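You operate a simulated robot arm through the tools that you are given. There is no shell and no other tool.

Carry out the task below with a simulated robot arm. There is one attempt and no reset: what you move stays moved.

## Task
Fill two housings on the steel peg board as the stack cards say.
Fine: white puck first, then blue disc.

Only the result counts: the job must be done as asked and must still hold three seconds after the hand-in. Knocking over, shifting, dropping, spilling or breaking anything else fails it.

## Robot
A 6-joint arm with a two-finger gripper, fixed in place. Base frame: the origin is on the floor under the middle of its stand, x ahead of it, y to its left, z up; the work surface is at about z = 0.872. Readings come in m, degrees, newtons and seconds.
With the tool pointing down near the work surface it reaches from about 0.14 to 0.68 m from the base axis. Its first joint turns from -66.0 to 66.0 degrees. Payload 2.45 kg.
Tool frame: the origin (TCP) lies between the finger pads and is the grasp point; the fingertips stand 0.03 m ahead of it; z points along the fingers, y is the line along which they close. The gripper opens to 0.106 m; its body begins 0.079 m behind the TCP.
Orientation is that of the tool frame in the base frame, as [roll, pitch, yaw] about the fixed x, y, z axes, in that order (R = Rz(yaw) Ry(pitch) Rx(roll)). With the fingers straight down and closing along the base's y, the tool's x points along the base's -x, its y along +y and its z along -z.

## Interface
- The arm moves only by the tool nudge_tool. Its argument "commands" is a list of rows, each a list of 3 entries, a list of its own where there are three numbers: the turn, a rotation vector about the tool's x, y, z in units of 4 degrees (1.0 is 4 degrees), then the shift along the tool's x, y, z in units of 30 mm (1.0 is 30 mm), then the gripper command, from -1 (shut) to 1 (fully open), values between in proportion. In form: [[[wx, wy, wz], [x, y, z], gripper], ...]. A call has 1 to 20 rows; each row shifts and turns the commanded pose from where the row before left it, along the tool's axes as they then stand. A call with a number of a shift or a turn outside -1 to 1 is refused whole. A row lasts 0.2 s, in which the tool goes at most 0.05 m and 8.6 degrees; a call with a longer step from one row to the next is refused whole, and so is a gripper value outside its range. A pose out of reach is approached as far as the arm can. The call stops where the force on the tool passes 40 N (or 10 N more than at its start, if that is more) or the arm is blocked; 0.2 s more then pass. The fingers move at their own pace (about 0.153 m/s each) and stop on an object; they squeeze with about 34 N. The grip force told is the motor's: it shows also when the fingers shut on nothing. Time passes only in rows, and 0.2 s behind the last, so rows that do not move let the fingers close. The reply holds the time, the measured pose of the TCP, the force on the tool along the base axes, the opening and the grip force, in the units named above and with some noise, with the torque about the TCP (base axes, N m) and any sound that the robot's microphone picked up.
- Cameras (640 x 400 px; columns grow to the right, rows downward): "scene" is fixed at [0.0652, 0.4238, 1.4011]; the picture's right is [-0.66, -0.75, 0.00], its down [-0.46, 0.40, -0.79] and it looks along [0.60, -0.52, -0.61] (base axes); focal length 356 px, centre (320, 200). "wrist" rides on the gripper at [0.076, -0.002, -0.106] in the tool frame; the picture's right is [0.02, 1.00, 0.00], its down [-0.78, 0.02, -0.62] and it looks along [-0.62, 0.01, 0.78] (tool axes); focal length 247 px, centre (320, 200). There is no depth. A picture from a camera that has moved, and an enlarged one, comes with that camera's place and axes in the base frame and with its lens.
- snapshot(camera): a new picture of that camera. It takes no simulated time.
- enlarge(camera, box): a new picture of the part [left, top, right, bottom] of that camera's present view, enlarged. It takes no simulated time.
- close_job(): hands the job in; it is judged then, once.

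Nothing tells you positions but the pictures and the camera data. Unless the task says otherwise, let go and move clear before handing in.

The tools are called as a command line: name --argument value ..., lists and objects as JSON in quotes. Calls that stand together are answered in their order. nudge_tool: Moves the arm, as the interface text tells. Its arguments: {"type":"object","properties":{"commands":{"type":"array"}},"required":["commands"]} The other tools are called the same way: snapshot (camera) takes a picture; enlarge (camera, box) takes an enlarged picture of a part of a camera's view; close_job () hands the job in.

At the start:

```text
time: 0.0
eef_pos: [0.3764, 0.2088, 1.1944]
tool_rot: [179.9, 0.1, -179.9]
contact_force: [0.2, 0.0, 0.1]
moment: [0.0, -0.01, 0.02]
finger_gap: 0.106
grip_force: 0.2
```

scene: 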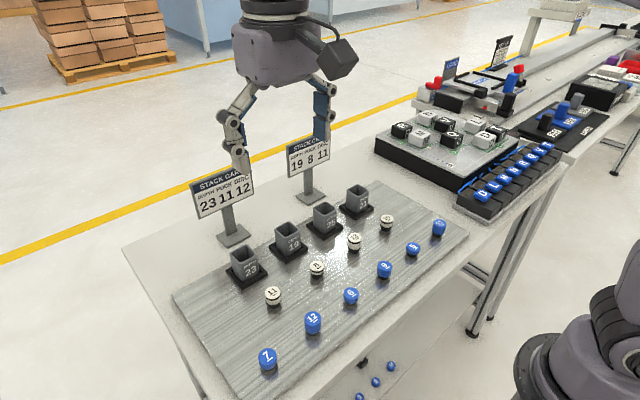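
wrist: 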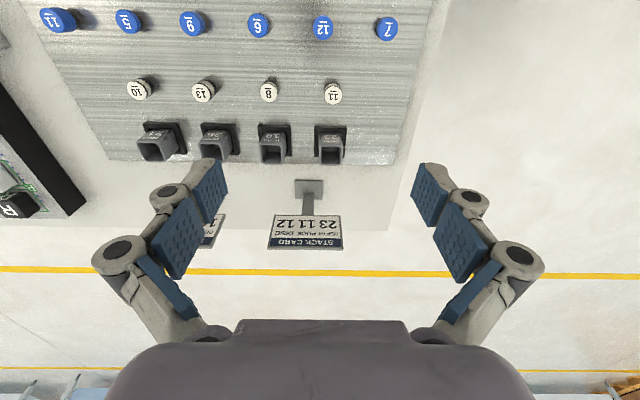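

I see a steel peg board with four square housings, four white pucks and six blue discs, with two stack cards behind. I'll enlarge the views to read the cards and the labels first.

enlarge --camera "scene" --box '[180, 120, 340, 220]'

enlarge --camera "scene" --box '[220, 180, 380, 280]'

enlarge --camera "scene" --box '[240, 200, 464, 340]'

enlarge --camera "wrist" --box '[20, 0, 180, 100]'

enlarge --camera "wrist" --box '[120, 70, 360, 220]'

enlarge --camera "wrist" --box '[160, 0, 420, 160]'

```text
4.00 times, centred on (260, 170) of scene
camera zoom: at [0.0652, 0.4238, 1.4011], right [-0.66, -0.75, 0.0], down [-0.46, 0.4, -0.79], along [0.6, -0.52, -0.61], focal length 1422 px, centre (560, 320)
```

zoom: 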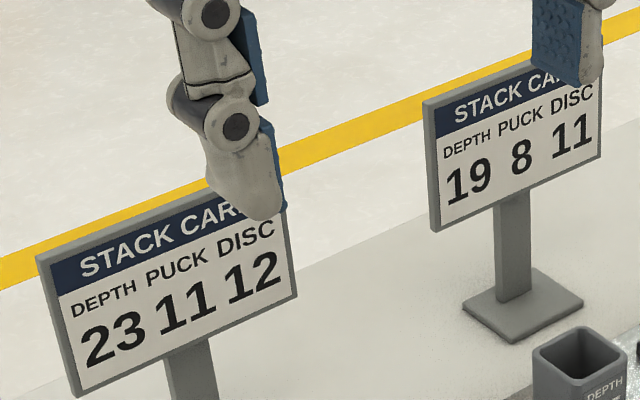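

```text
4.00 times, centred on (300, 230) of scene
camera zoom: at [0.0652, 0.4238, 1.4011], right [-0.66, -0.75, 0.0], down [-0.46, 0.4, -0.79], along [0.6, -0.52, -0.61], focal length 1422 px, centre (400, 80)
```

zoom: 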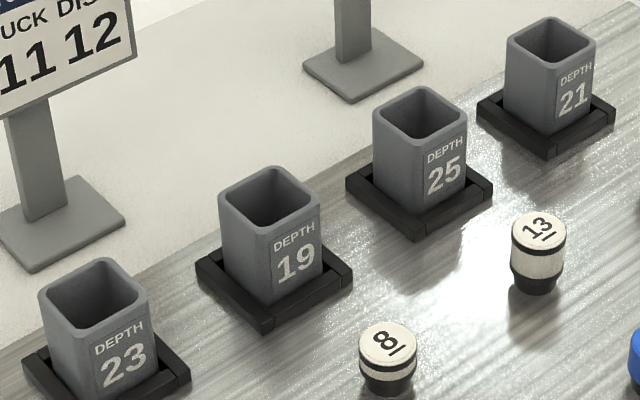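

```text
2.86 times, centred on (352, 270) of scene
camera zoom: at [0.0652, 0.4238, 1.4011], right [-0.66, -0.75, 0.0], down [-0.46, 0.4, -0.79], along [0.6, -0.52, -0.61], focal length 1016 px, centre (229, 0)
```

zoom: 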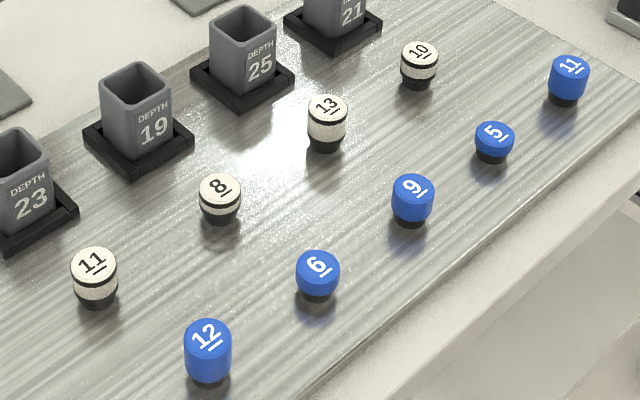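

```text
4.00 times, centred on (100, 50) of wrist
camera zoom: at [0.2982, 0.2079, 1.2992], right [-0.02, 1.0, 0.0], down [0.78, 0.02, 0.62], along [0.62, 0.02, -0.78], focal length 988 px, centre (1200, 800)
```

zoom: 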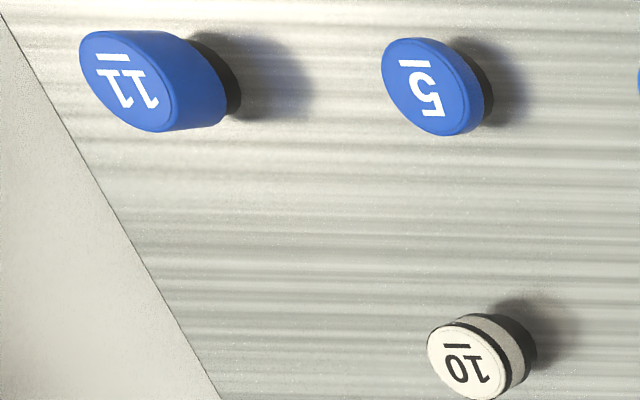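

```text
2.67 times, centred on (240, 145) of wrist
camera zoom: at [0.2982, 0.2079, 1.2992], right [-0.02, 1.0, 0.0], down [0.78, 0.02, 0.62], along [0.62, 0.02, -0.78], focal length 659 px, centre (533, 347)
```

zoom: 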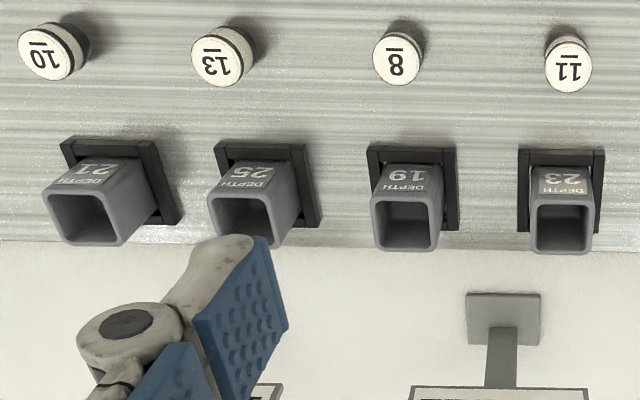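

```text
2.46 times, centred on (290, 80) of wrist
camera zoom: at [0.2982, 0.2079, 1.2992], right [-0.02, 1.0, 0.0], down [0.78, 0.02, 0.62], along [0.62, 0.02, -0.78], focal length 608 px, centre (394, 495)
```

zoom: 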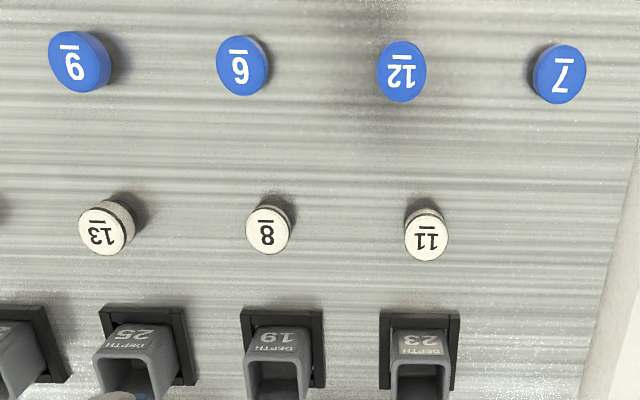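

The cards say depth-23 housing: puck 11 then disc 12, and depth-19 housing: puck 8 then disc 11. I take puck 11 to be near (0.408, 0.232) with its top at z≈0.91. I'll move above it and look closer.

nudge_tool --commands '[[[0, 0, 0], [-0.21, 0.155, 0.8], 0], [[0, 0, 0], [-0.21, 0.155, 0.8], 0], [[0, 0, 0], [-0.21, 0.155, 0.8], 0], [[0, 0, 0], [-0.21, 0.155, 0.8], 0], [[0, 0, 0], [-0.21, 0.155, 0.8], 0], [[0, 0, 0], [0, 0, 0], 0]]'

snapshot --camera "wrist"

snapshot --camera "scene"

```text
time: 1.4
eef_pos: [0.4054, 0.2329, 1.0757]
tool_rot: [179.9, 0.1, -179.9]
contact_force: [-0.2, -0.5, 0.1]
moment: [0.0, 0.01, 0.0]
finger_gap: 0.053
grip_force: 0.1
```

```text
taken
camera wrist: at [0.3273, 0.2317, 1.1805], right [-0.02, 1.0, 0.0], down [0.78, 0.02, 0.62], along [0.62, 0.02, -0.78], focal length 247 px, centre (320, 200)
```

wrist: 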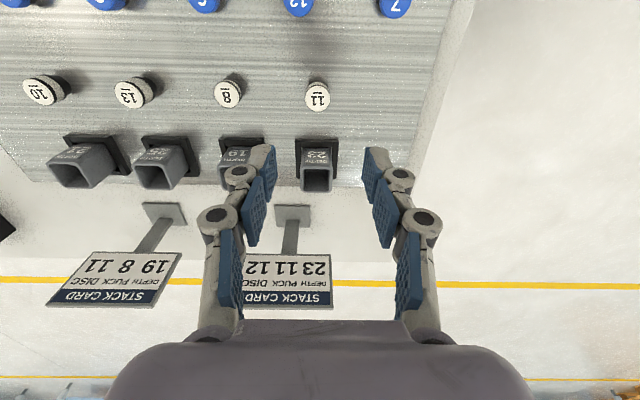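

```text
taken
```

scene: 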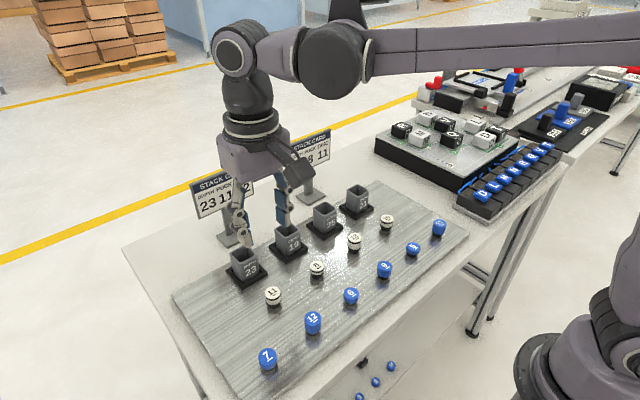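

Hovering above puck 11. I'll enlarge to measure positions and see the puck, peg and housing shapes.

enlarge --camera "wrist" --box '[280, 60, 360, 110]'

enlarge --camera "wrist" --box '[280, 130, 376, 190]'

enlarge --camera "scene" --box '[208, 240, 304, 300]'

enlarge --camera "scene" --box '[272, 220, 368, 280]'

enlarge --camera "scene" --box '[264, 280, 360, 340]'

```text
8.00 times, centred on (320, 85) of wrist
camera zoom: at [0.3273, 0.2317, 1.1805], right [-0.02, 1.0, 0.0], down [0.78, 0.02, 0.62], along [0.62, 0.02, -0.78], focal length 1976 px, centre (320, 1120)
```

zoom: 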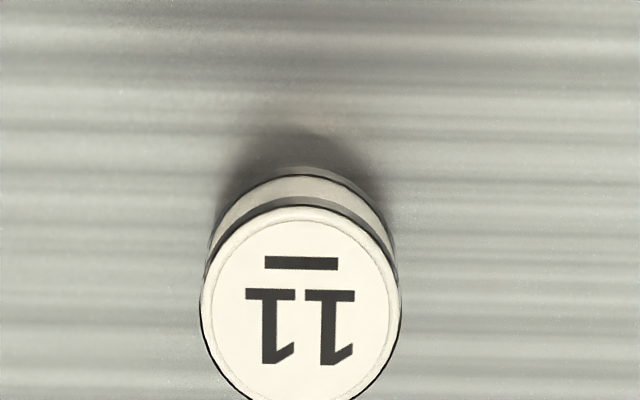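

```text
6.67 times, centred on (328, 160) of wrist
camera zoom: at [0.3273, 0.2317, 1.1805], right [-0.02, 1.0, 0.0], down [0.78, 0.02, 0.62], along [0.62, 0.02, -0.78], focal length 1646 px, centre (267, 467)
```

zoom: 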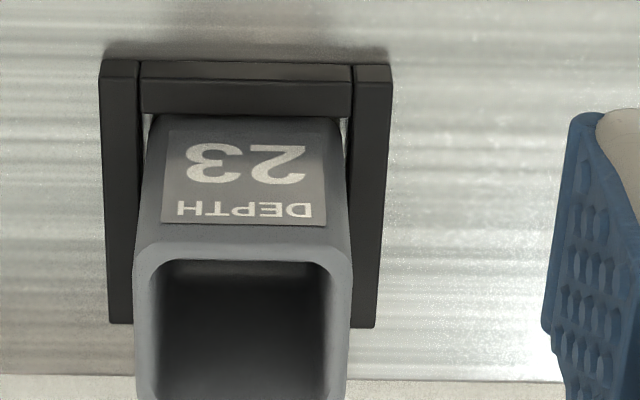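

```text
6.67 times, centred on (256, 270) of scene
camera zoom: at [0.0652, 0.4238, 1.4011], right [-0.66, -0.75, 0.0], down [-0.46, 0.4, -0.79], along [0.6, -0.52, -0.61], focal length 2370 px, centre (747, -267)
```

zoom: 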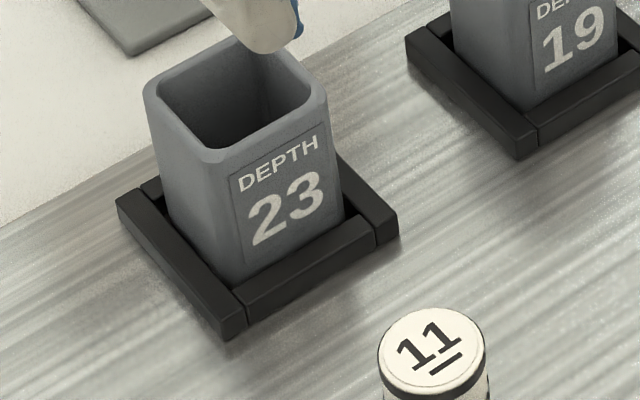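

```text
6.67 times, centred on (320, 250) of scene
camera zoom: at [0.0652, 0.4238, 1.4011], right [-0.66, -0.75, 0.0], down [-0.46, 0.4, -0.79], along [0.6, -0.52, -0.61], focal length 2370 px, centre (320, -133)
```

zoom: 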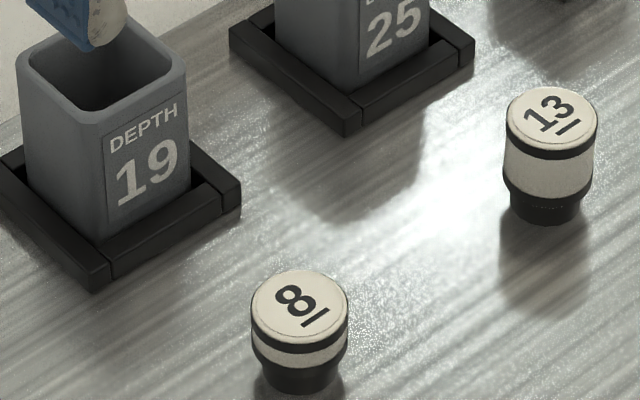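

```text
6.67 times, centred on (312, 310) of scene
camera zoom: at [0.0652, 0.4238, 1.4011], right [-0.66, -0.75, 0.0], down [-0.46, 0.4, -0.79], along [0.6, -0.52, -0.61], focal length 2370 px, centre (373, -533)
```

zoom: 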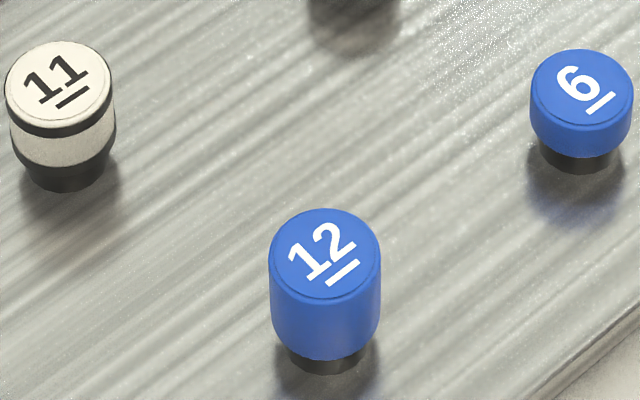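

The puck sits on a narrow black peg and the housing seems to stand loose in a black frame. I'll zoom further to work out puck and disc heights before choosing the grip depth.

enlarge --camera "scene" --box '[257, 280, 289, 312]'

enlarge --camera "scene" --box '[300, 254, 332, 286]'

enlarge --camera "scene" --box '[297, 306, 329, 338]'

enlarge --camera "scene" --box '[423, 212, 455, 244]'

enlarge --camera "wrist" --box '[350, 130, 430, 250]'

```text
12.50 times, centred on (273, 296) of scene
camera zoom: at [0.0652, 0.4238, 1.4011], right [-0.66, -0.75, 0.0], down [-0.46, 0.4, -0.79], along [0.6, -0.52, -0.61], focal length 4444 px, centre (908, -1000)
```

zoom: 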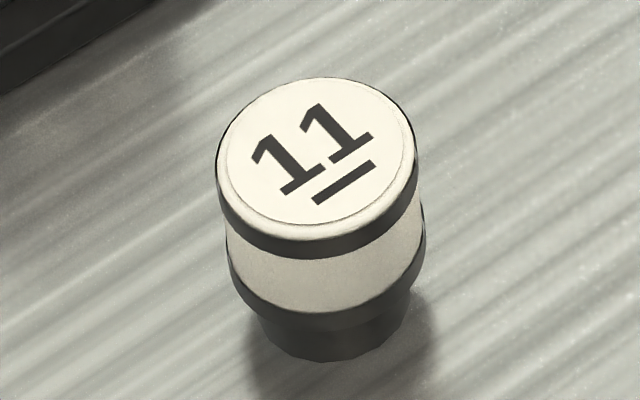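

```text
12.50 times, centred on (316, 270) of scene
camera zoom: at [0.0652, 0.4238, 1.4011], right [-0.66, -0.75, 0.0], down [-0.46, 0.4, -0.79], along [0.6, -0.52, -0.61], focal length 4444 px, centre (370, -675)
```

zoom: 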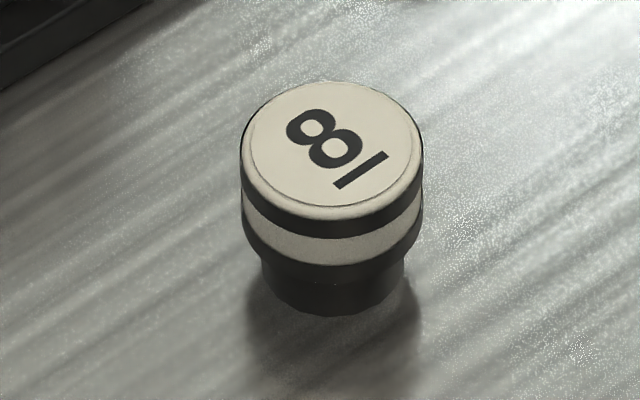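

```text
12.50 times, centred on (313, 322) of scene
camera zoom: at [0.0652, 0.4238, 1.4011], right [-0.66, -0.75, 0.0], down [-0.46, 0.4, -0.79], along [0.6, -0.52, -0.61], focal length 4444 px, centre (408, -1325)
```

zoom: 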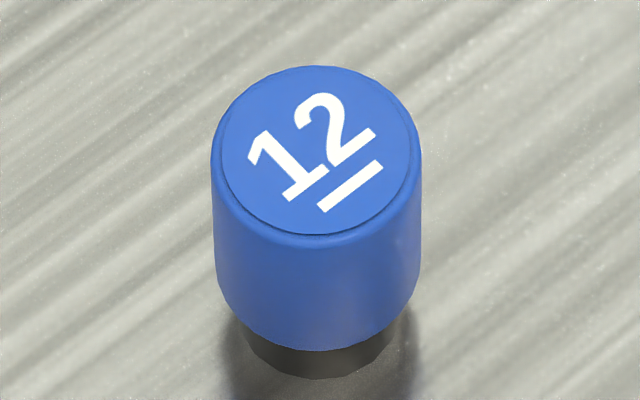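

```text
12.50 times, centred on (439, 228) of scene
camera zoom: at [0.0652, 0.4238, 1.4011], right [-0.66, -0.75, 0.0], down [-0.46, 0.4, -0.79], along [0.6, -0.52, -0.61], focal length 4444 px, centre (-1168, -150)
```

zoom: 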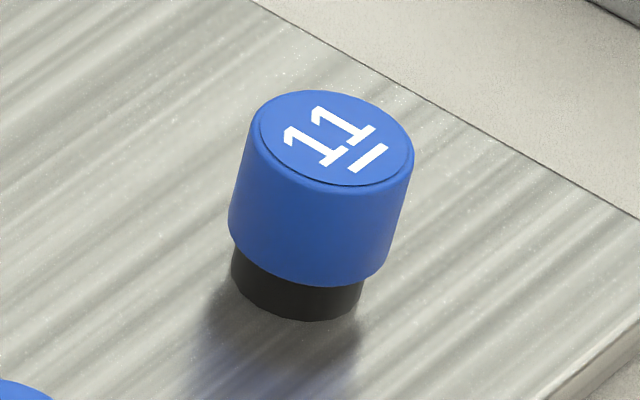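

```text
3.33 times, centred on (390, 190) of wrist
camera zoom: at [0.3273, 0.2317, 1.1805], right [-0.02, 1.0, 0.0], down [0.78, 0.02, 0.62], along [0.62, 0.02, -0.78], focal length 823 px, centre (87, 233)
```

zoom: 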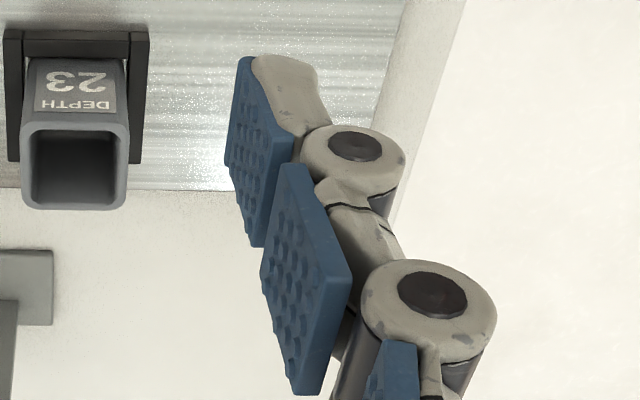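

Measured from these views, the numbered pieces are about 1.5 mm per unit tall (puck 11 ≈16 mm, puck 8 ≈12 mm, disc 12 ≈18 mm) and ~26 mm wide; the housing opening is ~30 mm. I'll descend partway over puck 11 and check alignment.

nudge_tool --commands '[[[0, 0, 0], [0, 0, 0], 0], [[0, 0, 0], [0, 0, 0], 0]]'

nudge_tool --commands '[[[0, 0, 0], [0, 0, 0.95], 0], [[0, 0, 0], [0, 0, 0.95], 0], [[0, 0, 0], [0, 0, 0.95], 0], [[0, 0, 0], [0, 0, 0.95], 0], [[0, 0, 0], [0, 0, 0], 0]]'

snapshot --camera "wrist"

snapshot --camera "scene"

```text
time: 2.0
eef_pos: [0.4046, 0.2329, 1.0756]
tool_rot: [179.9, 0.0, -179.9]
contact_force: [0.3, 0.6, 0.1]
moment: [0.01, 0.01, -0.01]
finger_gap: 0.0531
grip_force: 0.0
```

```text
time: 3.2
eef_pos: [0.4088, 0.2329, 0.9593]
tool_rot: [179.9, 0.1, -179.9]
contact_force: [-0.9, 0.4, -0.8]
moment: [0.01, 0.01, 0.01]
finger_gap: 0.0531
grip_force: 0.1
```

```text
taken
camera wrist: at [0.33, 0.232, 1.0649], right [-0.02, 1.0, 0.0], down [0.78, 0.02, 0.62], along [0.62, 0.02, -0.78], focal length 247 px, centre (320, 200)
```

wrist: 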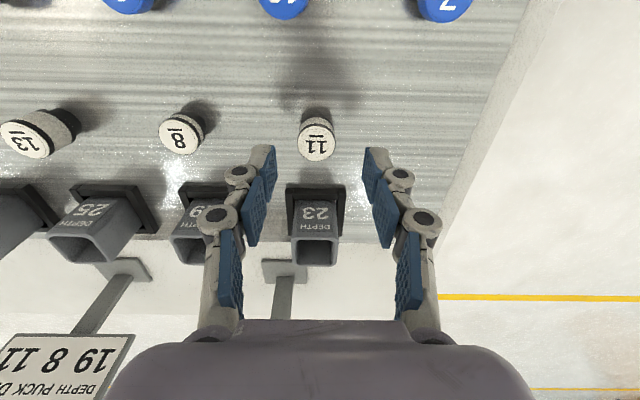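

```text
taken
```

scene: 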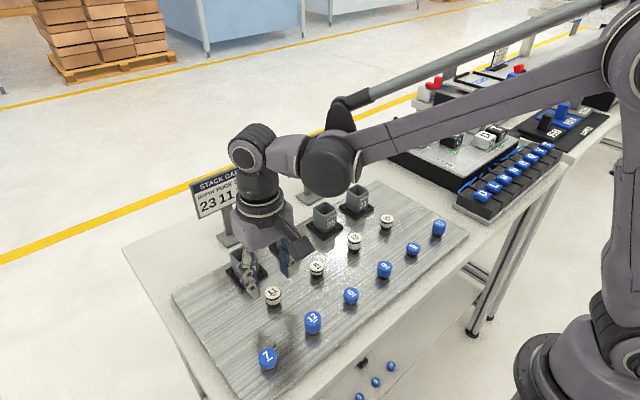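

I'm about 20 mm above puck 11 and close to centred. I'll enlarge to measure the puck's offset relative to the fingertips.

enlarge --camera "wrist" --box '[240, 90, 400, 190]'

enlarge --camera "wrist" --box '[280, 180, 376, 270]'

enlarge --camera "scene" --box '[220, 240, 300, 310]'

```text
4.00 times, centred on (320, 140) of wrist
camera zoom: at [0.33, 0.232, 1.0649], right [-0.02, 1.0, 0.0], down [0.78, 0.02, 0.62], along [0.62, 0.02, -0.78], focal length 988 px, centre (320, 440)
```

zoom: 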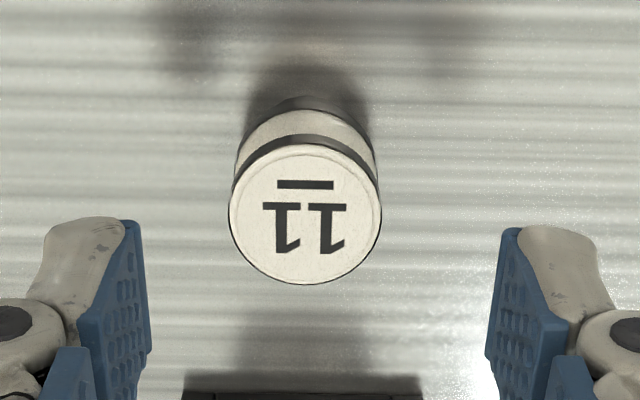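

```text
4.44 times, centred on (328, 225) of wrist
camera zoom: at [0.33, 0.232, 1.0649], right [-0.02, 1.0, 0.0], down [0.78, 0.02, 0.62], along [0.62, 0.02, -0.78], focal length 1098 px, centre (284, 89)
```

zoom: 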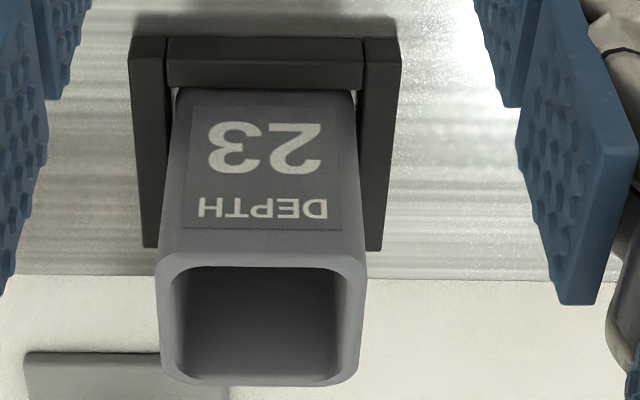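

```text
5.71 times, centred on (260, 275) of scene
camera zoom: at [0.0652, 0.4238, 1.4011], right [-0.66, -0.75, 0.0], down [-0.46, 0.4, -0.79], along [0.6, -0.52, -0.61], focal length 2032 px, centre (663, -229)
```

zoom: 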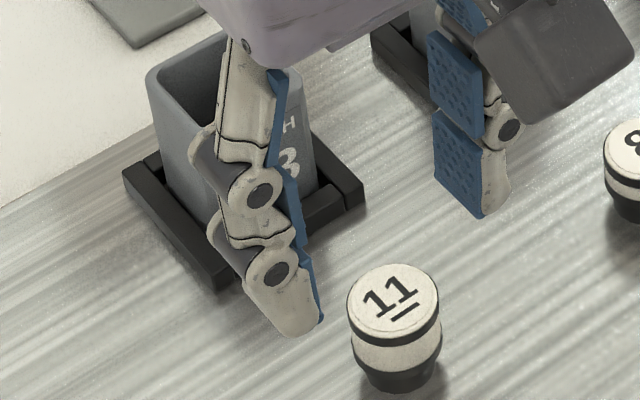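

Puck 11 is at about (0.406, 0.232), roughly 3 mm to −y of the gripper centre. I'll shift by that, descend so that the tips reach ~9 mm below its top, and close.

nudge_tool --commands '[[[0, 0, 0], [0, -0.09, 0.0], 0], [[0, 0, 0], [0, 0, 0.5], 0], [[0, 0, 0], [0, 0, 0.5], 0], [[0, 0, 0], [0, 0, 0], 0]]'

enlarge --camera "wrist" --box '[240, 90, 400, 190]'

enlarge --camera "scene" --box '[230, 260, 310, 310]'

```text
time: 4.2
eef_pos: [0.4084, 0.2307, 0.9291]
tool_rot: [179.9, 0.1, -179.9]
contact_force: [0.0, -0.7, -0.6]
moment: [0.01, -0.03, -0.01]
finger_gap: 0.053
grip_force: 0.0
```

```text
4.00 times, centred on (320, 140) of wrist
camera zoom: at [0.3305, 0.2291, 1.0346], right [-0.02, 1.0, 0.0], down [0.78, 0.02, 0.62], along [0.62, 0.02, -0.78], focal length 988 px, centre (320, 440)
```

zoom: 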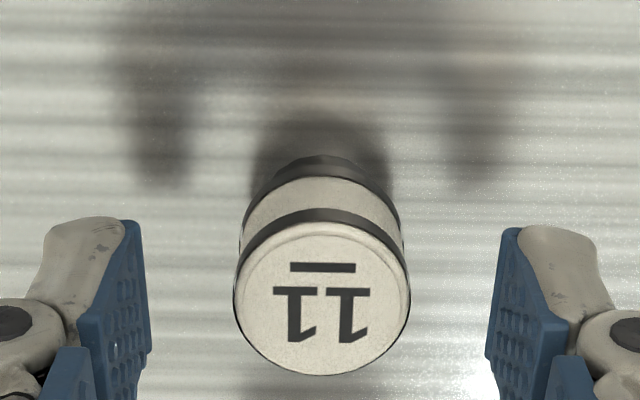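

```text
8.00 times, centred on (270, 285) of scene
camera zoom: at [0.0652, 0.4238, 1.4011], right [-0.66, -0.75, 0.0], down [-0.46, 0.4, -0.79], along [0.6, -0.52, -0.61], focal length 2844 px, centre (720, -480)
```

zoom: 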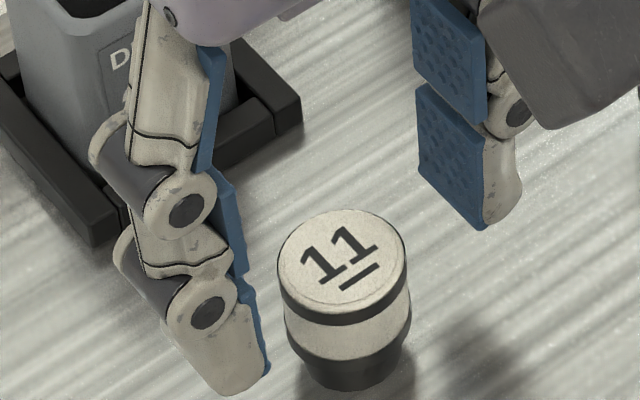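

Centred well now. Closing the gripper and then lifting slightly.

nudge_tool --commands '[[[0, 0, 0], [0, 0, 0], -0.3], [[0, 0, 0], [0, 0, 0], -0.45], [[0, 0, 0], [0, 0, 0], -1], [[0, 0, 0], [0, 0, 0], -1], [[0, 0, 0], [0, 0, 0], -1]]'

enlarge --camera "wrist" --box '[240, 90, 400, 190]'

enlarge --camera "scene" --box '[230, 260, 310, 310]'

```text
time: 5.4
eef_pos: [0.409, 0.2305, 0.9327]
tool_rot: [179.9, 0.2, -180.0]
contact_force: [-0.2, -4.0, 28.3]
moment: [0.09, 0.02, -0.03]
finger_gap: 0.0059
grip_force: 34.0
stopped in row 5: the force on the tool passed its limit at 55 N (the readings are from after the stop); the commanded pose is now the measured one
```

```text
4.00 times, centred on (320, 140) of wrist
camera zoom: at [0.331, 0.2292, 1.0385], right [-0.02, 1.0, 0.0], down [0.78, 0.02, 0.62], along [0.62, 0.02, -0.78], focal length 988 px, centre (320, 440)
```

zoom: 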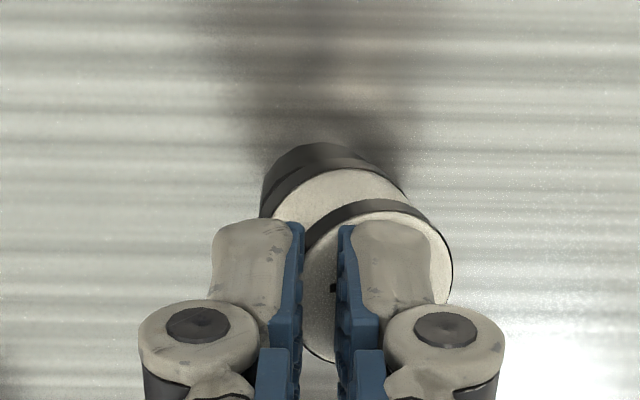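

```text
8.00 times, centred on (270, 285) of scene
camera zoom: at [0.0648, 0.4235, 1.4013], right [-0.66, -0.75, 0.0], down [-0.46, 0.4, -0.79], along [0.6, -0.52, -0.61], focal length 2844 px, centre (720, -480)
```

zoom: 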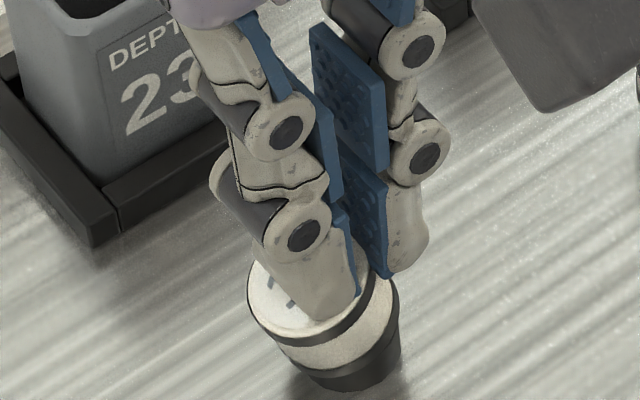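

The fingers slipped over the puck's top instead of gripping its sides, and they're now pressing down on it. I'll lift straight up a little without opening, then look.

nudge_tool --commands '[[[0, 0, 0], [0, 0, -0.15], -1], [[0, 0, 0], [0, 0, -0.35], -1], [[0, 0, 0], [0, 0, -0.5], -1]]'

enlarge --camera "wrist" --box '[240, 60, 400, 190]'

enlarge --camera "scene" --box '[230, 260, 310, 310]'

```text
time: 6.2
eef_pos: [0.4083, 0.2299, 0.9608]
tool_rot: [179.8, 0.1, -179.9]
contact_force: [0.0, 0.7, 0.7]
moment: [0.01, 0.02, 0.02]
finger_gap: 0.0
grip_force: 28.5
```

```text
3.08 times, centred on (320, 125) of wrist
camera zoom: at [0.3302, 0.2298, 1.067], right [-0.02, 1.0, 0.0], down [0.78, 0.02, 0.62], along [0.62, 0.02, -0.78], focal length 760 px, centre (320, 431)
```

zoom: 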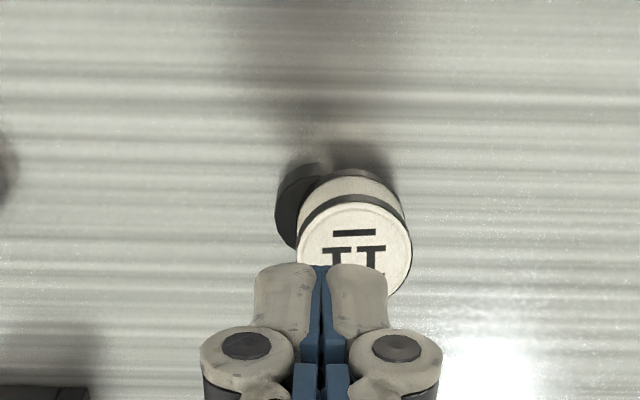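

```text
8.00 times, centred on (270, 285) of scene
camera zoom: at [0.0652, 0.4238, 1.4011], right [-0.66, -0.75, 0.0], down [-0.46, 0.4, -0.79], along [0.6, -0.52, -0.61], focal length 2844 px, centre (720, -480)
```

zoom: 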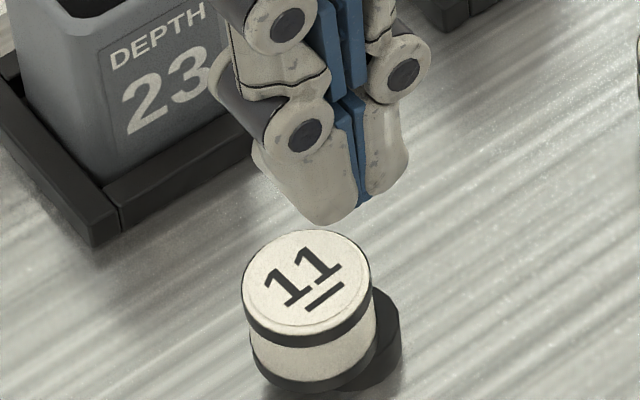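

The puck has been pushed a few mm toward +y and is still resting on its peg. I'll open, rise a bit and inspect it.

nudge_tool --commands '[[[0, 0, 0], [0, 0, -0.6], 0], [[0, 0, 0], [0, 0, 0], 0], [[0, 0, 0], [0, 0, 0], 0]]'

enlarge --camera "wrist" --box '[240, 60, 400, 190]'

enlarge --camera "scene" --box '[257, 280, 289, 312]'

snapshot --camera "wrist"

```text
time: 7.0
eef_pos: [0.4089, 0.2307, 0.9796]
tool_rot: [179.9, 0.0, -179.9]
contact_force: [0.5, 0.6, -0.4]
moment: [-0.01, 0.01, 0.02]
finger_gap: 0.0531
grip_force: 0.1
```

```text
3.08 times, centred on (320, 125) of wrist
camera zoom: at [0.331, 0.2296, 1.0848], right [-0.02, 1.0, 0.0], down [0.78, 0.02, 0.62], along [0.62, 0.02, -0.78], focal length 760 px, centre (320, 431)
```

zoom: 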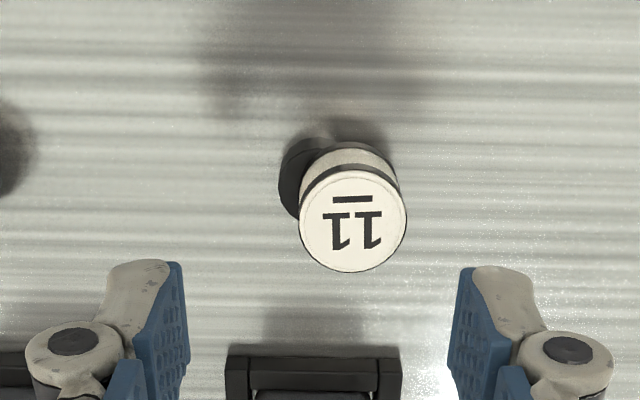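

```text
12.50 times, centred on (273, 296) of scene
camera zoom: at [0.0652, 0.4238, 1.4011], right [-0.66, -0.75, 0.0], down [-0.46, 0.4, -0.79], along [0.6, -0.52, -0.61], focal length 4444 px, centre (908, -1000)
```

zoom: 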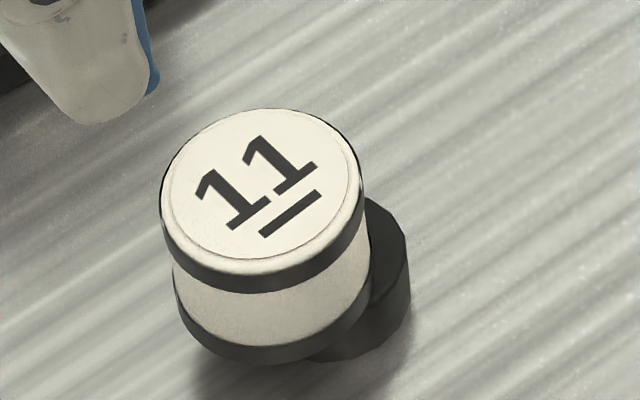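

```text
taken
camera wrist: at [0.331, 0.2296, 1.0848], right [-0.02, 1.0, 0.0], down [0.78, 0.02, 0.62], along [0.62, 0.02, -0.78], focal length 247 px, centre (320, 200)
```

wrist: 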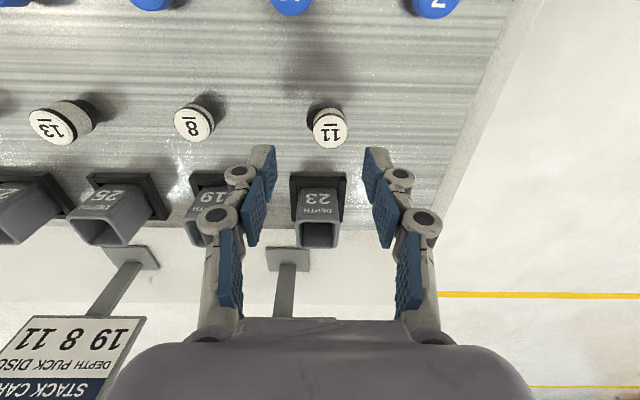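

Puck 11 is still upright on its peg, offset ~7.5 mm toward +y; its top is lower than I assumed (~0.903–0.904), so the tips only caught the bevel. I'll re-centre on it, go deeper, and check before closing.

nudge_tool --commands '[[[0, 0, 0], [0, 0.22, 0.0], 0], [[0, 0, 0], [0, 0, 0.7], 0], [[0, 0, 0], [0, 0, 0.5], 0], [[0, 0, 0], [0, 0, 0], 0]]'

enlarge --camera "wrist" --box '[240, 90, 400, 190]'

enlarge --camera "scene" --box '[230, 260, 310, 310]'

```text
time: 8.0
eef_pos: [0.4084, 0.2379, 0.9432]
tool_rot: [179.8, 0.1, -179.9]
contact_force: [-0.4, -0.6, -0.2]
moment: [0.02, 0.01, -0.01]
finger_gap: 0.0529
grip_force: 0.0
```

```text
4.00 times, centred on (320, 140) of wrist
camera zoom: at [0.3312, 0.2366, 1.0492], right [-0.02, 1.0, 0.0], down [0.78, 0.02, 0.62], along [0.62, 0.02, -0.78], focal length 988 px, centre (320, 440)
```

zoom: 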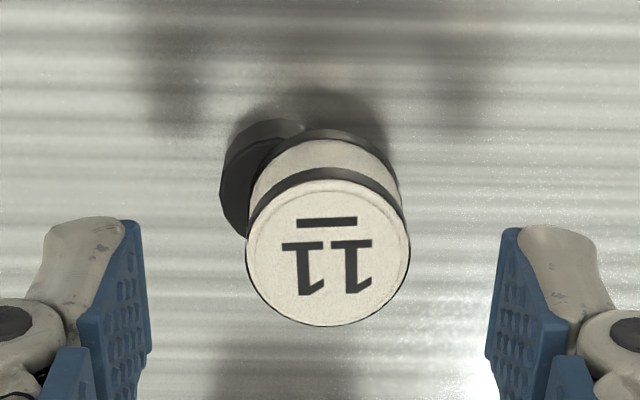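

```text
8.00 times, centred on (270, 285) of scene
camera zoom: at [0.0652, 0.4238, 1.4011], right [-0.66, -0.75, 0.0], down [-0.46, 0.4, -0.79], along [0.6, -0.52, -0.61], focal length 2844 px, centre (720, -480)
```

zoom: 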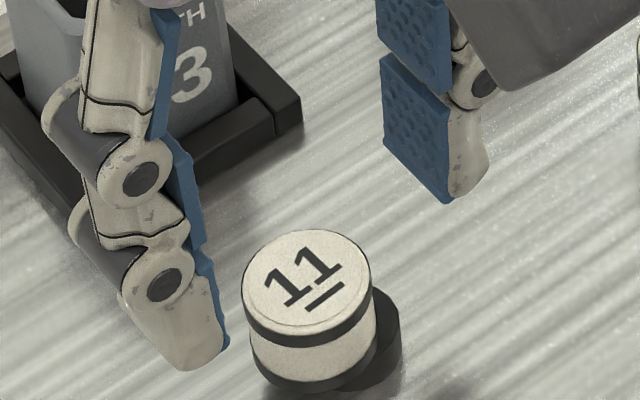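

Alignment is good (puck about 1 mm to +y, as intended). Descending so that the tips overlap the puck by ~10 mm, then closing gradually.

nudge_tool --commands '[[[0, 0, 0], [0.05, 0, 0.35], 0], [[0, 0, 0], [0, 0, 0.32], 0], [[0, 0, 0], [0, 0, 0], -0.2], [[0, 0, 0], [0, 0, 0], -0.4], [[0, 0, 0], [0, 0, 0], -0.47]]'

enlarge --camera "wrist" --box '[240, 90, 400, 190]'

enlarge --camera "scene" --box '[230, 260, 310, 310]'

```text
time: 9.2
eef_pos: [0.409, 0.2371, 0.923]
tool_rot: [179.8, 0.0, -179.8]
contact_force: [0.2, -1.0, -0.6]
moment: [0.01, 0.02, 0.04]
finger_gap: 0.0279
grip_force: 0.1
```

```text
4.00 times, centred on (320, 140) of wrist
camera zoom: at [0.3307, 0.237, 1.0289], right [-0.02, 1.0, 0.0], down [0.78, 0.02, 0.62], along [0.62, 0.02, -0.78], focal length 988 px, centre (320, 440)
```

zoom: 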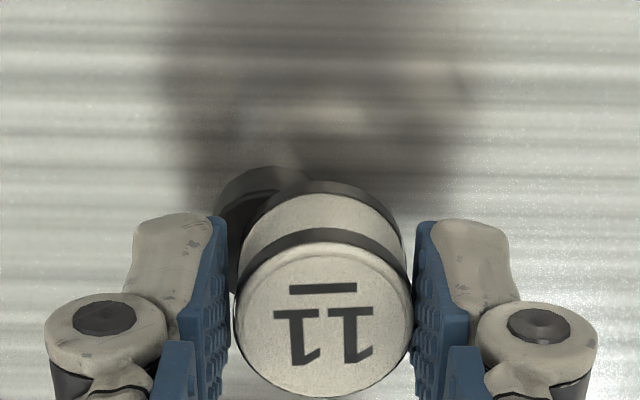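

```text
8.00 times, centred on (270, 285) of scene
camera zoom: at [0.0652, 0.4238, 1.4011], right [-0.66, -0.75, 0.0], down [-0.46, 0.4, -0.79], along [0.6, -0.52, -0.61], focal length 2844 px, centre (720, -480)
```

zoom: 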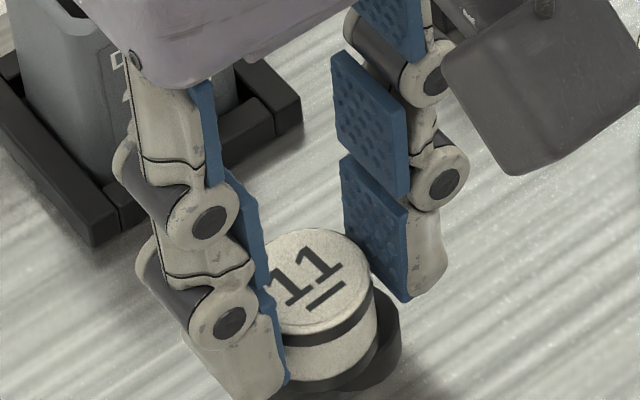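

The fingers now straddle the puck's sides properly. Closing to grip.

nudge_tool --commands '[[[0, 0, 0], [0, 0, 0], -0.6], [[0, 0, 0], [0, 0, 0], -0.8], [[0, 0, 0], [0, 0, 0], -1]]'

enlarge --camera "wrist" --box '[240, 90, 400, 190]'

enlarge --camera "scene" --box '[230, 260, 310, 310]'

```text
time: 10.0
eef_pos: [0.4082, 0.2379, 0.9241]
tool_rot: [180.0, 0.1, -179.9]
contact_force: [-0.2, 0.3, 0.9]
moment: [-0.01, -0.04, 0.0]
finger_gap: 0.0219
grip_force: 34.1
```

```text
4.00 times, centred on (320, 140) of wrist
camera zoom: at [0.3307, 0.237, 1.029], right [-0.02, 1.0, 0.0], down [0.78, 0.02, 0.62], along [0.62, 0.02, -0.78], focal length 988 px, centre (320, 440)
```

zoom: 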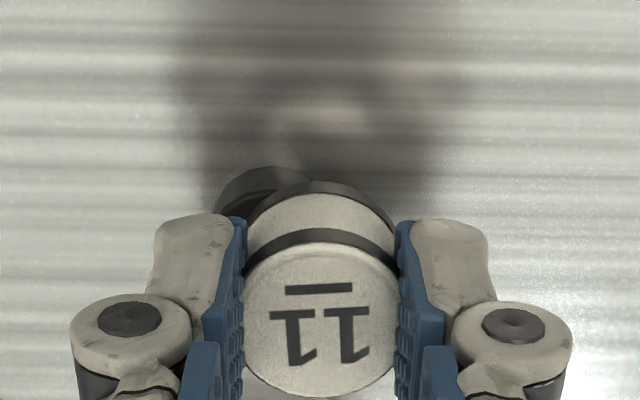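

```text
8.00 times, centred on (270, 285) of scene
camera zoom: at [0.0652, 0.4238, 1.4011], right [-0.66, -0.75, 0.0], down [-0.46, 0.4, -0.79], along [0.6, -0.52, -0.61], focal length 2844 px, centre (720, -480)
```

zoom: 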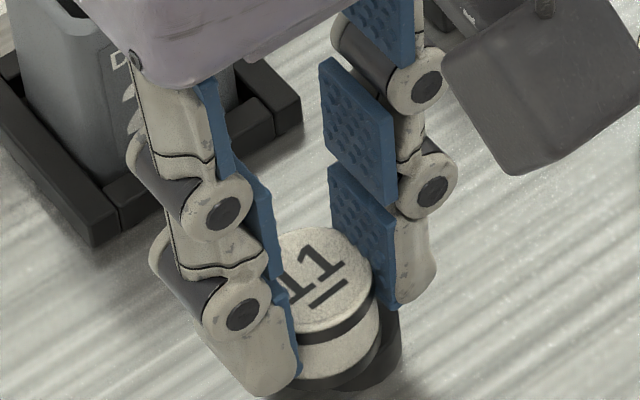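

Gripped: gap stopped at 21.9 mm with 34 N. Lifting straight up and checking.

nudge_tool --commands '[[[0, 0, 0], [0, 0, -0.3], -1], [[0, 0, 0], [0, 0, -0.6], -1], [[0, 0, 0], [0, 0, -0.8], -1], [[0, 0, 0], [0, 0, -0.8], -1], [[0, 0, 0], [0, 0, 0], -1]]'

snapshot --camera "wrist"

enlarge --camera "wrist" --box '[240, 90, 400, 190]'

enlarge --camera "scene" --box '[220, 210, 330, 310]'

```text
time: 11.2
eef_pos: [0.4088, 0.2357, 0.9985]
tool_rot: [179.8, 0.1, -179.9]
contact_force: [-0.4, -0.8, 0.8]
moment: [-0.01, 0.01, -0.01]
finger_gap: 0.022
grip_force: 34.1
```

```text
taken
camera wrist: at [0.3308, 0.2352, 1.1046], right [-0.02, 1.0, 0.0], down [0.78, 0.02, 0.62], along [0.62, 0.02, -0.78], focal length 247 px, centre (320, 200)
```

wrist: 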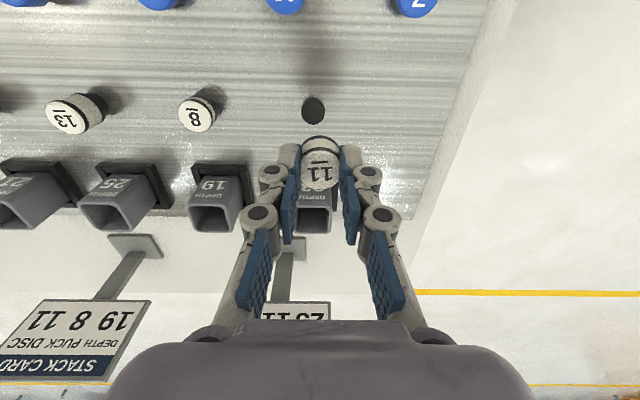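

```text
4.00 times, centred on (320, 140) of wrist
camera zoom: at [0.3308, 0.2352, 1.1046], right [-0.02, 1.0, 0.0], down [0.78, 0.02, 0.62], along [0.62, 0.02, -0.78], focal length 988 px, centre (320, 440)
```

zoom: 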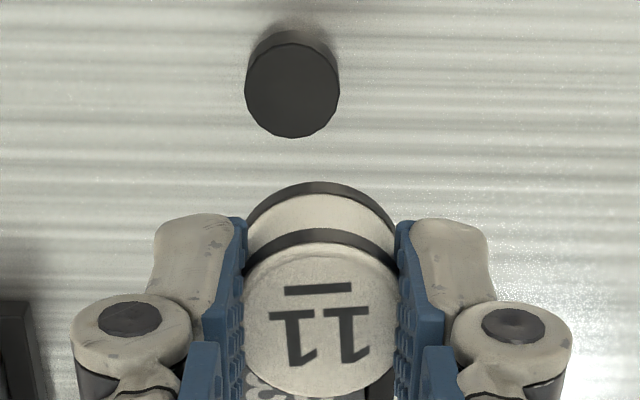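

```text
4.00 times, centred on (275, 260) of scene
camera zoom: at [0.0652, 0.4238, 1.4011], right [-0.66, -0.75, 0.0], down [-0.46, 0.4, -0.79], along [0.6, -0.52, -0.61], focal length 1422 px, centre (500, -40)
```

zoom: 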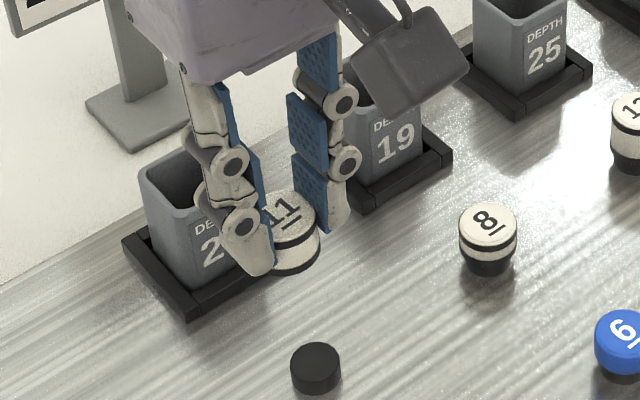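

Puck 11 is held level and centred between the pads. Next I'll rise and carry it over the depth-23 housing (centre estimated near x 0.496, y 0.231, rim z ≈ 0.93), then check alignment.

nudge_tool --commands '[[[0, 0, 0], [0, 0, -0.8], -1], [[0, 0, 0], [-0.6, -0.049, -0.4], -1], [[0, 0, 0], [-0.75, -0.049, 0], -1], [[0, 0, 0], [-0.8, -0.049, 0], -1], [[0, 0, 0], [-0.8, -0.049, 0], -1], [[0, 0, 0], [0, 0, 0], -1], [[0, 0, 0], [0, 0, 0], -1]]'

snapshot --camera "wrist"

enlarge --camera "wrist" --box '[260, 70, 380, 190]'

enlarge --camera "scene" --box '[190, 190, 300, 300]'

```text
time: 12.8
eef_pos: [0.495, 0.231, 1.0339]
tool_rot: [179.7, 0.1, -179.9]
contact_force: [-0.2, 0.8, 0.4]
moment: [0.02, 0.07, -0.01]
finger_gap: 0.0219
grip_force: 34.0
```

```text
taken
camera wrist: at [0.418, 0.2295, 1.1398], right [-0.02, 1.0, 0.0], down [0.78, 0.02, 0.62], along [0.62, 0.02, -0.78], focal length 247 px, centre (320, 200)
```

wrist: 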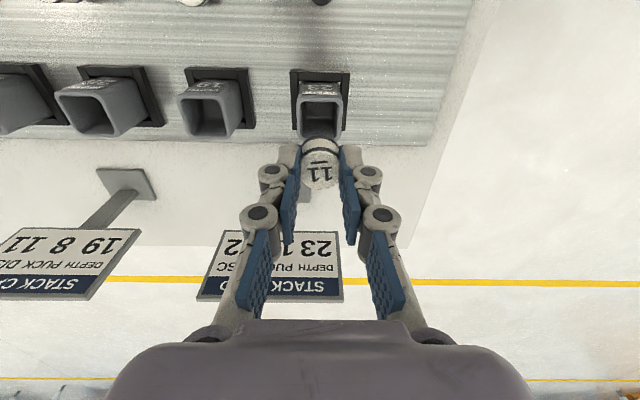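

```text
3.33 times, centred on (320, 130) of wrist
camera zoom: at [0.418, 0.2295, 1.1398], right [-0.02, 1.0, 0.0], down [0.78, 0.02, 0.62], along [0.62, 0.02, -0.78], focal length 823 px, centre (320, 433)
```

zoom: 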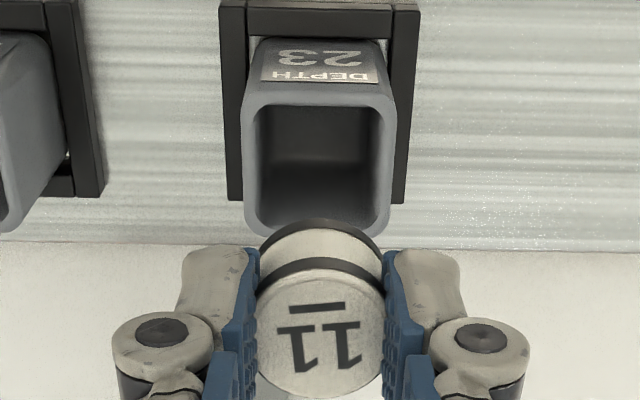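

```text
3.64 times, centred on (245, 245) of scene
camera zoom: at [0.0652, 0.4238, 1.4011], right [-0.66, -0.75, 0.0], down [-0.46, 0.4, -0.79], along [0.6, -0.52, -0.61], focal length 1293 px, centre (593, 36)
```

zoom: 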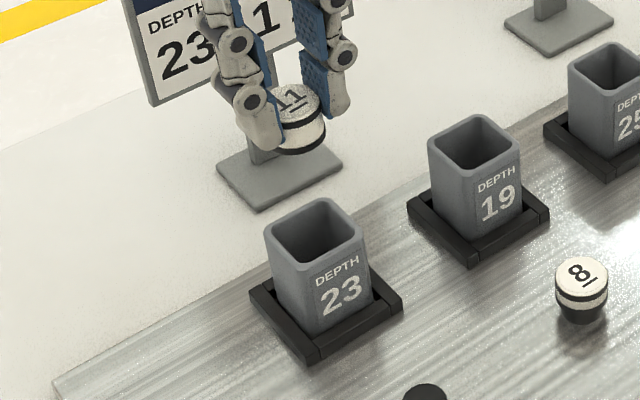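

The housing rim works out at z ≈ 0.928 with its centre about 2 mm further in +x than the puck; y is aligned to within 0.5 mm. I'll correct x and descend until the puck's lower edge is just at the rim, then recheck.

nudge_tool --commands '[[[0, 0, 0], [-0.06, 0, 0.5], -1], [[0, 0, 0], [0, 0, 0.7], -1], [[0, 0, 0], [0, 0, 0.5], -1], [[0, 0, 0], [0, 0, 0.4], -1], [[0, 0, 0], [0, 0, 0], -1]]'

enlarge --camera "wrist" --box '[260, 70, 380, 190]'

enlarge --camera "scene" --box '[190, 190, 300, 300]'

```text
time: 14.0
eef_pos: [0.4981, 0.2299, 0.9714]
tool_rot: [179.7, 0.1, -179.9]
contact_force: [1.0, -0.8, 0.2]
moment: [-0.03, 0.02, -0.02]
finger_gap: 0.0244
grip_force: 33.5
```

```text
3.33 times, centred on (320, 130) of wrist
camera zoom: at [0.42, 0.2296, 1.0772], right [-0.02, 1.0, 0.0], down [0.78, 0.02, 0.62], along [0.62, 0.02, -0.78], focal length 823 px, centre (320, 433)
```

zoom: 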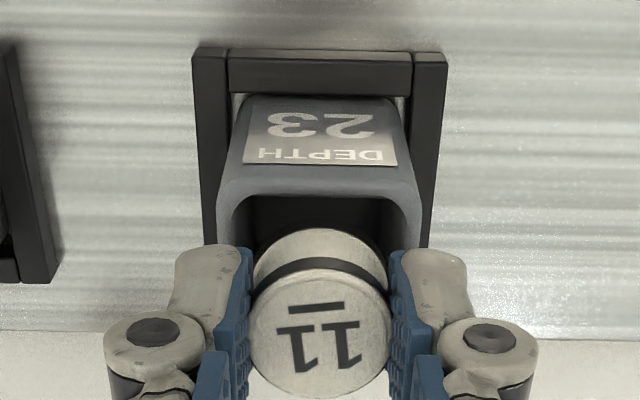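

```text
3.64 times, centred on (245, 245) of scene
camera zoom: at [0.0652, 0.4238, 1.4011], right [-0.66, -0.75, 0.0], down [-0.46, 0.4, -0.79], along [0.6, -0.52, -0.61], focal length 1293 px, centre (593, 36)
```

zoom: 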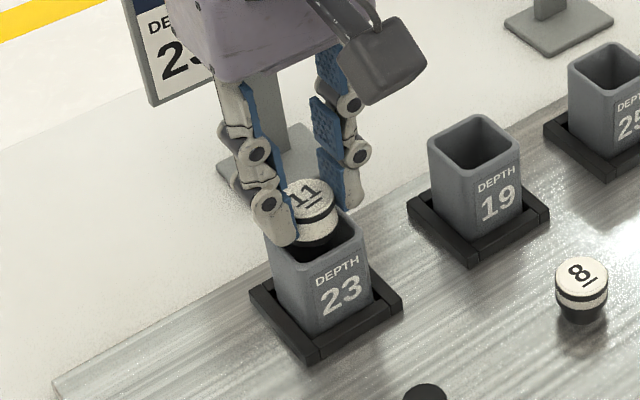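

The grip gap changed slightly (21.9 → 24.4 mm), so the puck may have moved a little in the pads. I'll look closer before going further.

enlarge --camera "scene" --box '[250, 230, 300, 280]'

enlarge --camera "wrist" --box '[285, 120, 355, 195]'

snapshot --camera "scene"

```text
8.00 times, centred on (275, 255) of scene
camera zoom: at [0.0652, 0.4238, 1.4011], right [-0.66, -0.75, 0.0], down [-0.46, 0.4, -0.79], along [0.6, -0.52, -0.61], focal length 2844 px, centre (680, -240)
```

zoom: 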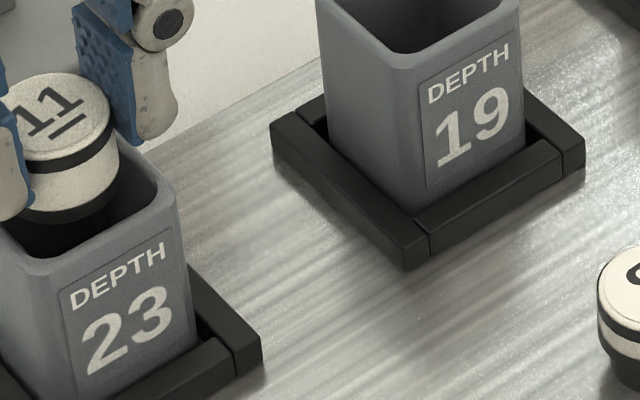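

```text
5.33 times, centred on (320, 158) of wrist
camera zoom: at [0.42, 0.2296, 1.0772], right [-0.02, 1.0, 0.0], down [0.78, 0.02, 0.62], along [0.62, 0.02, -0.78], focal length 1317 px, centre (320, 427)
```

zoom: 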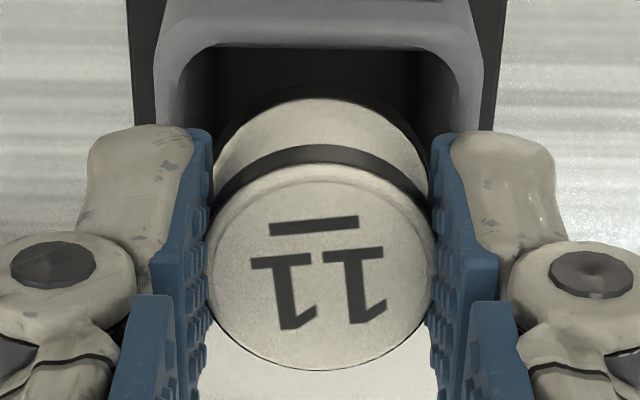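

```text
taken
```

scene: 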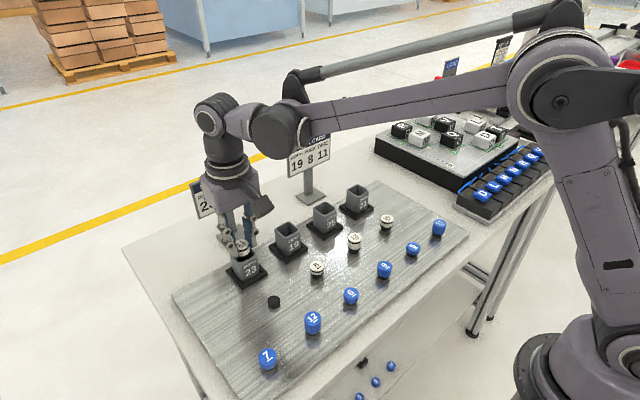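

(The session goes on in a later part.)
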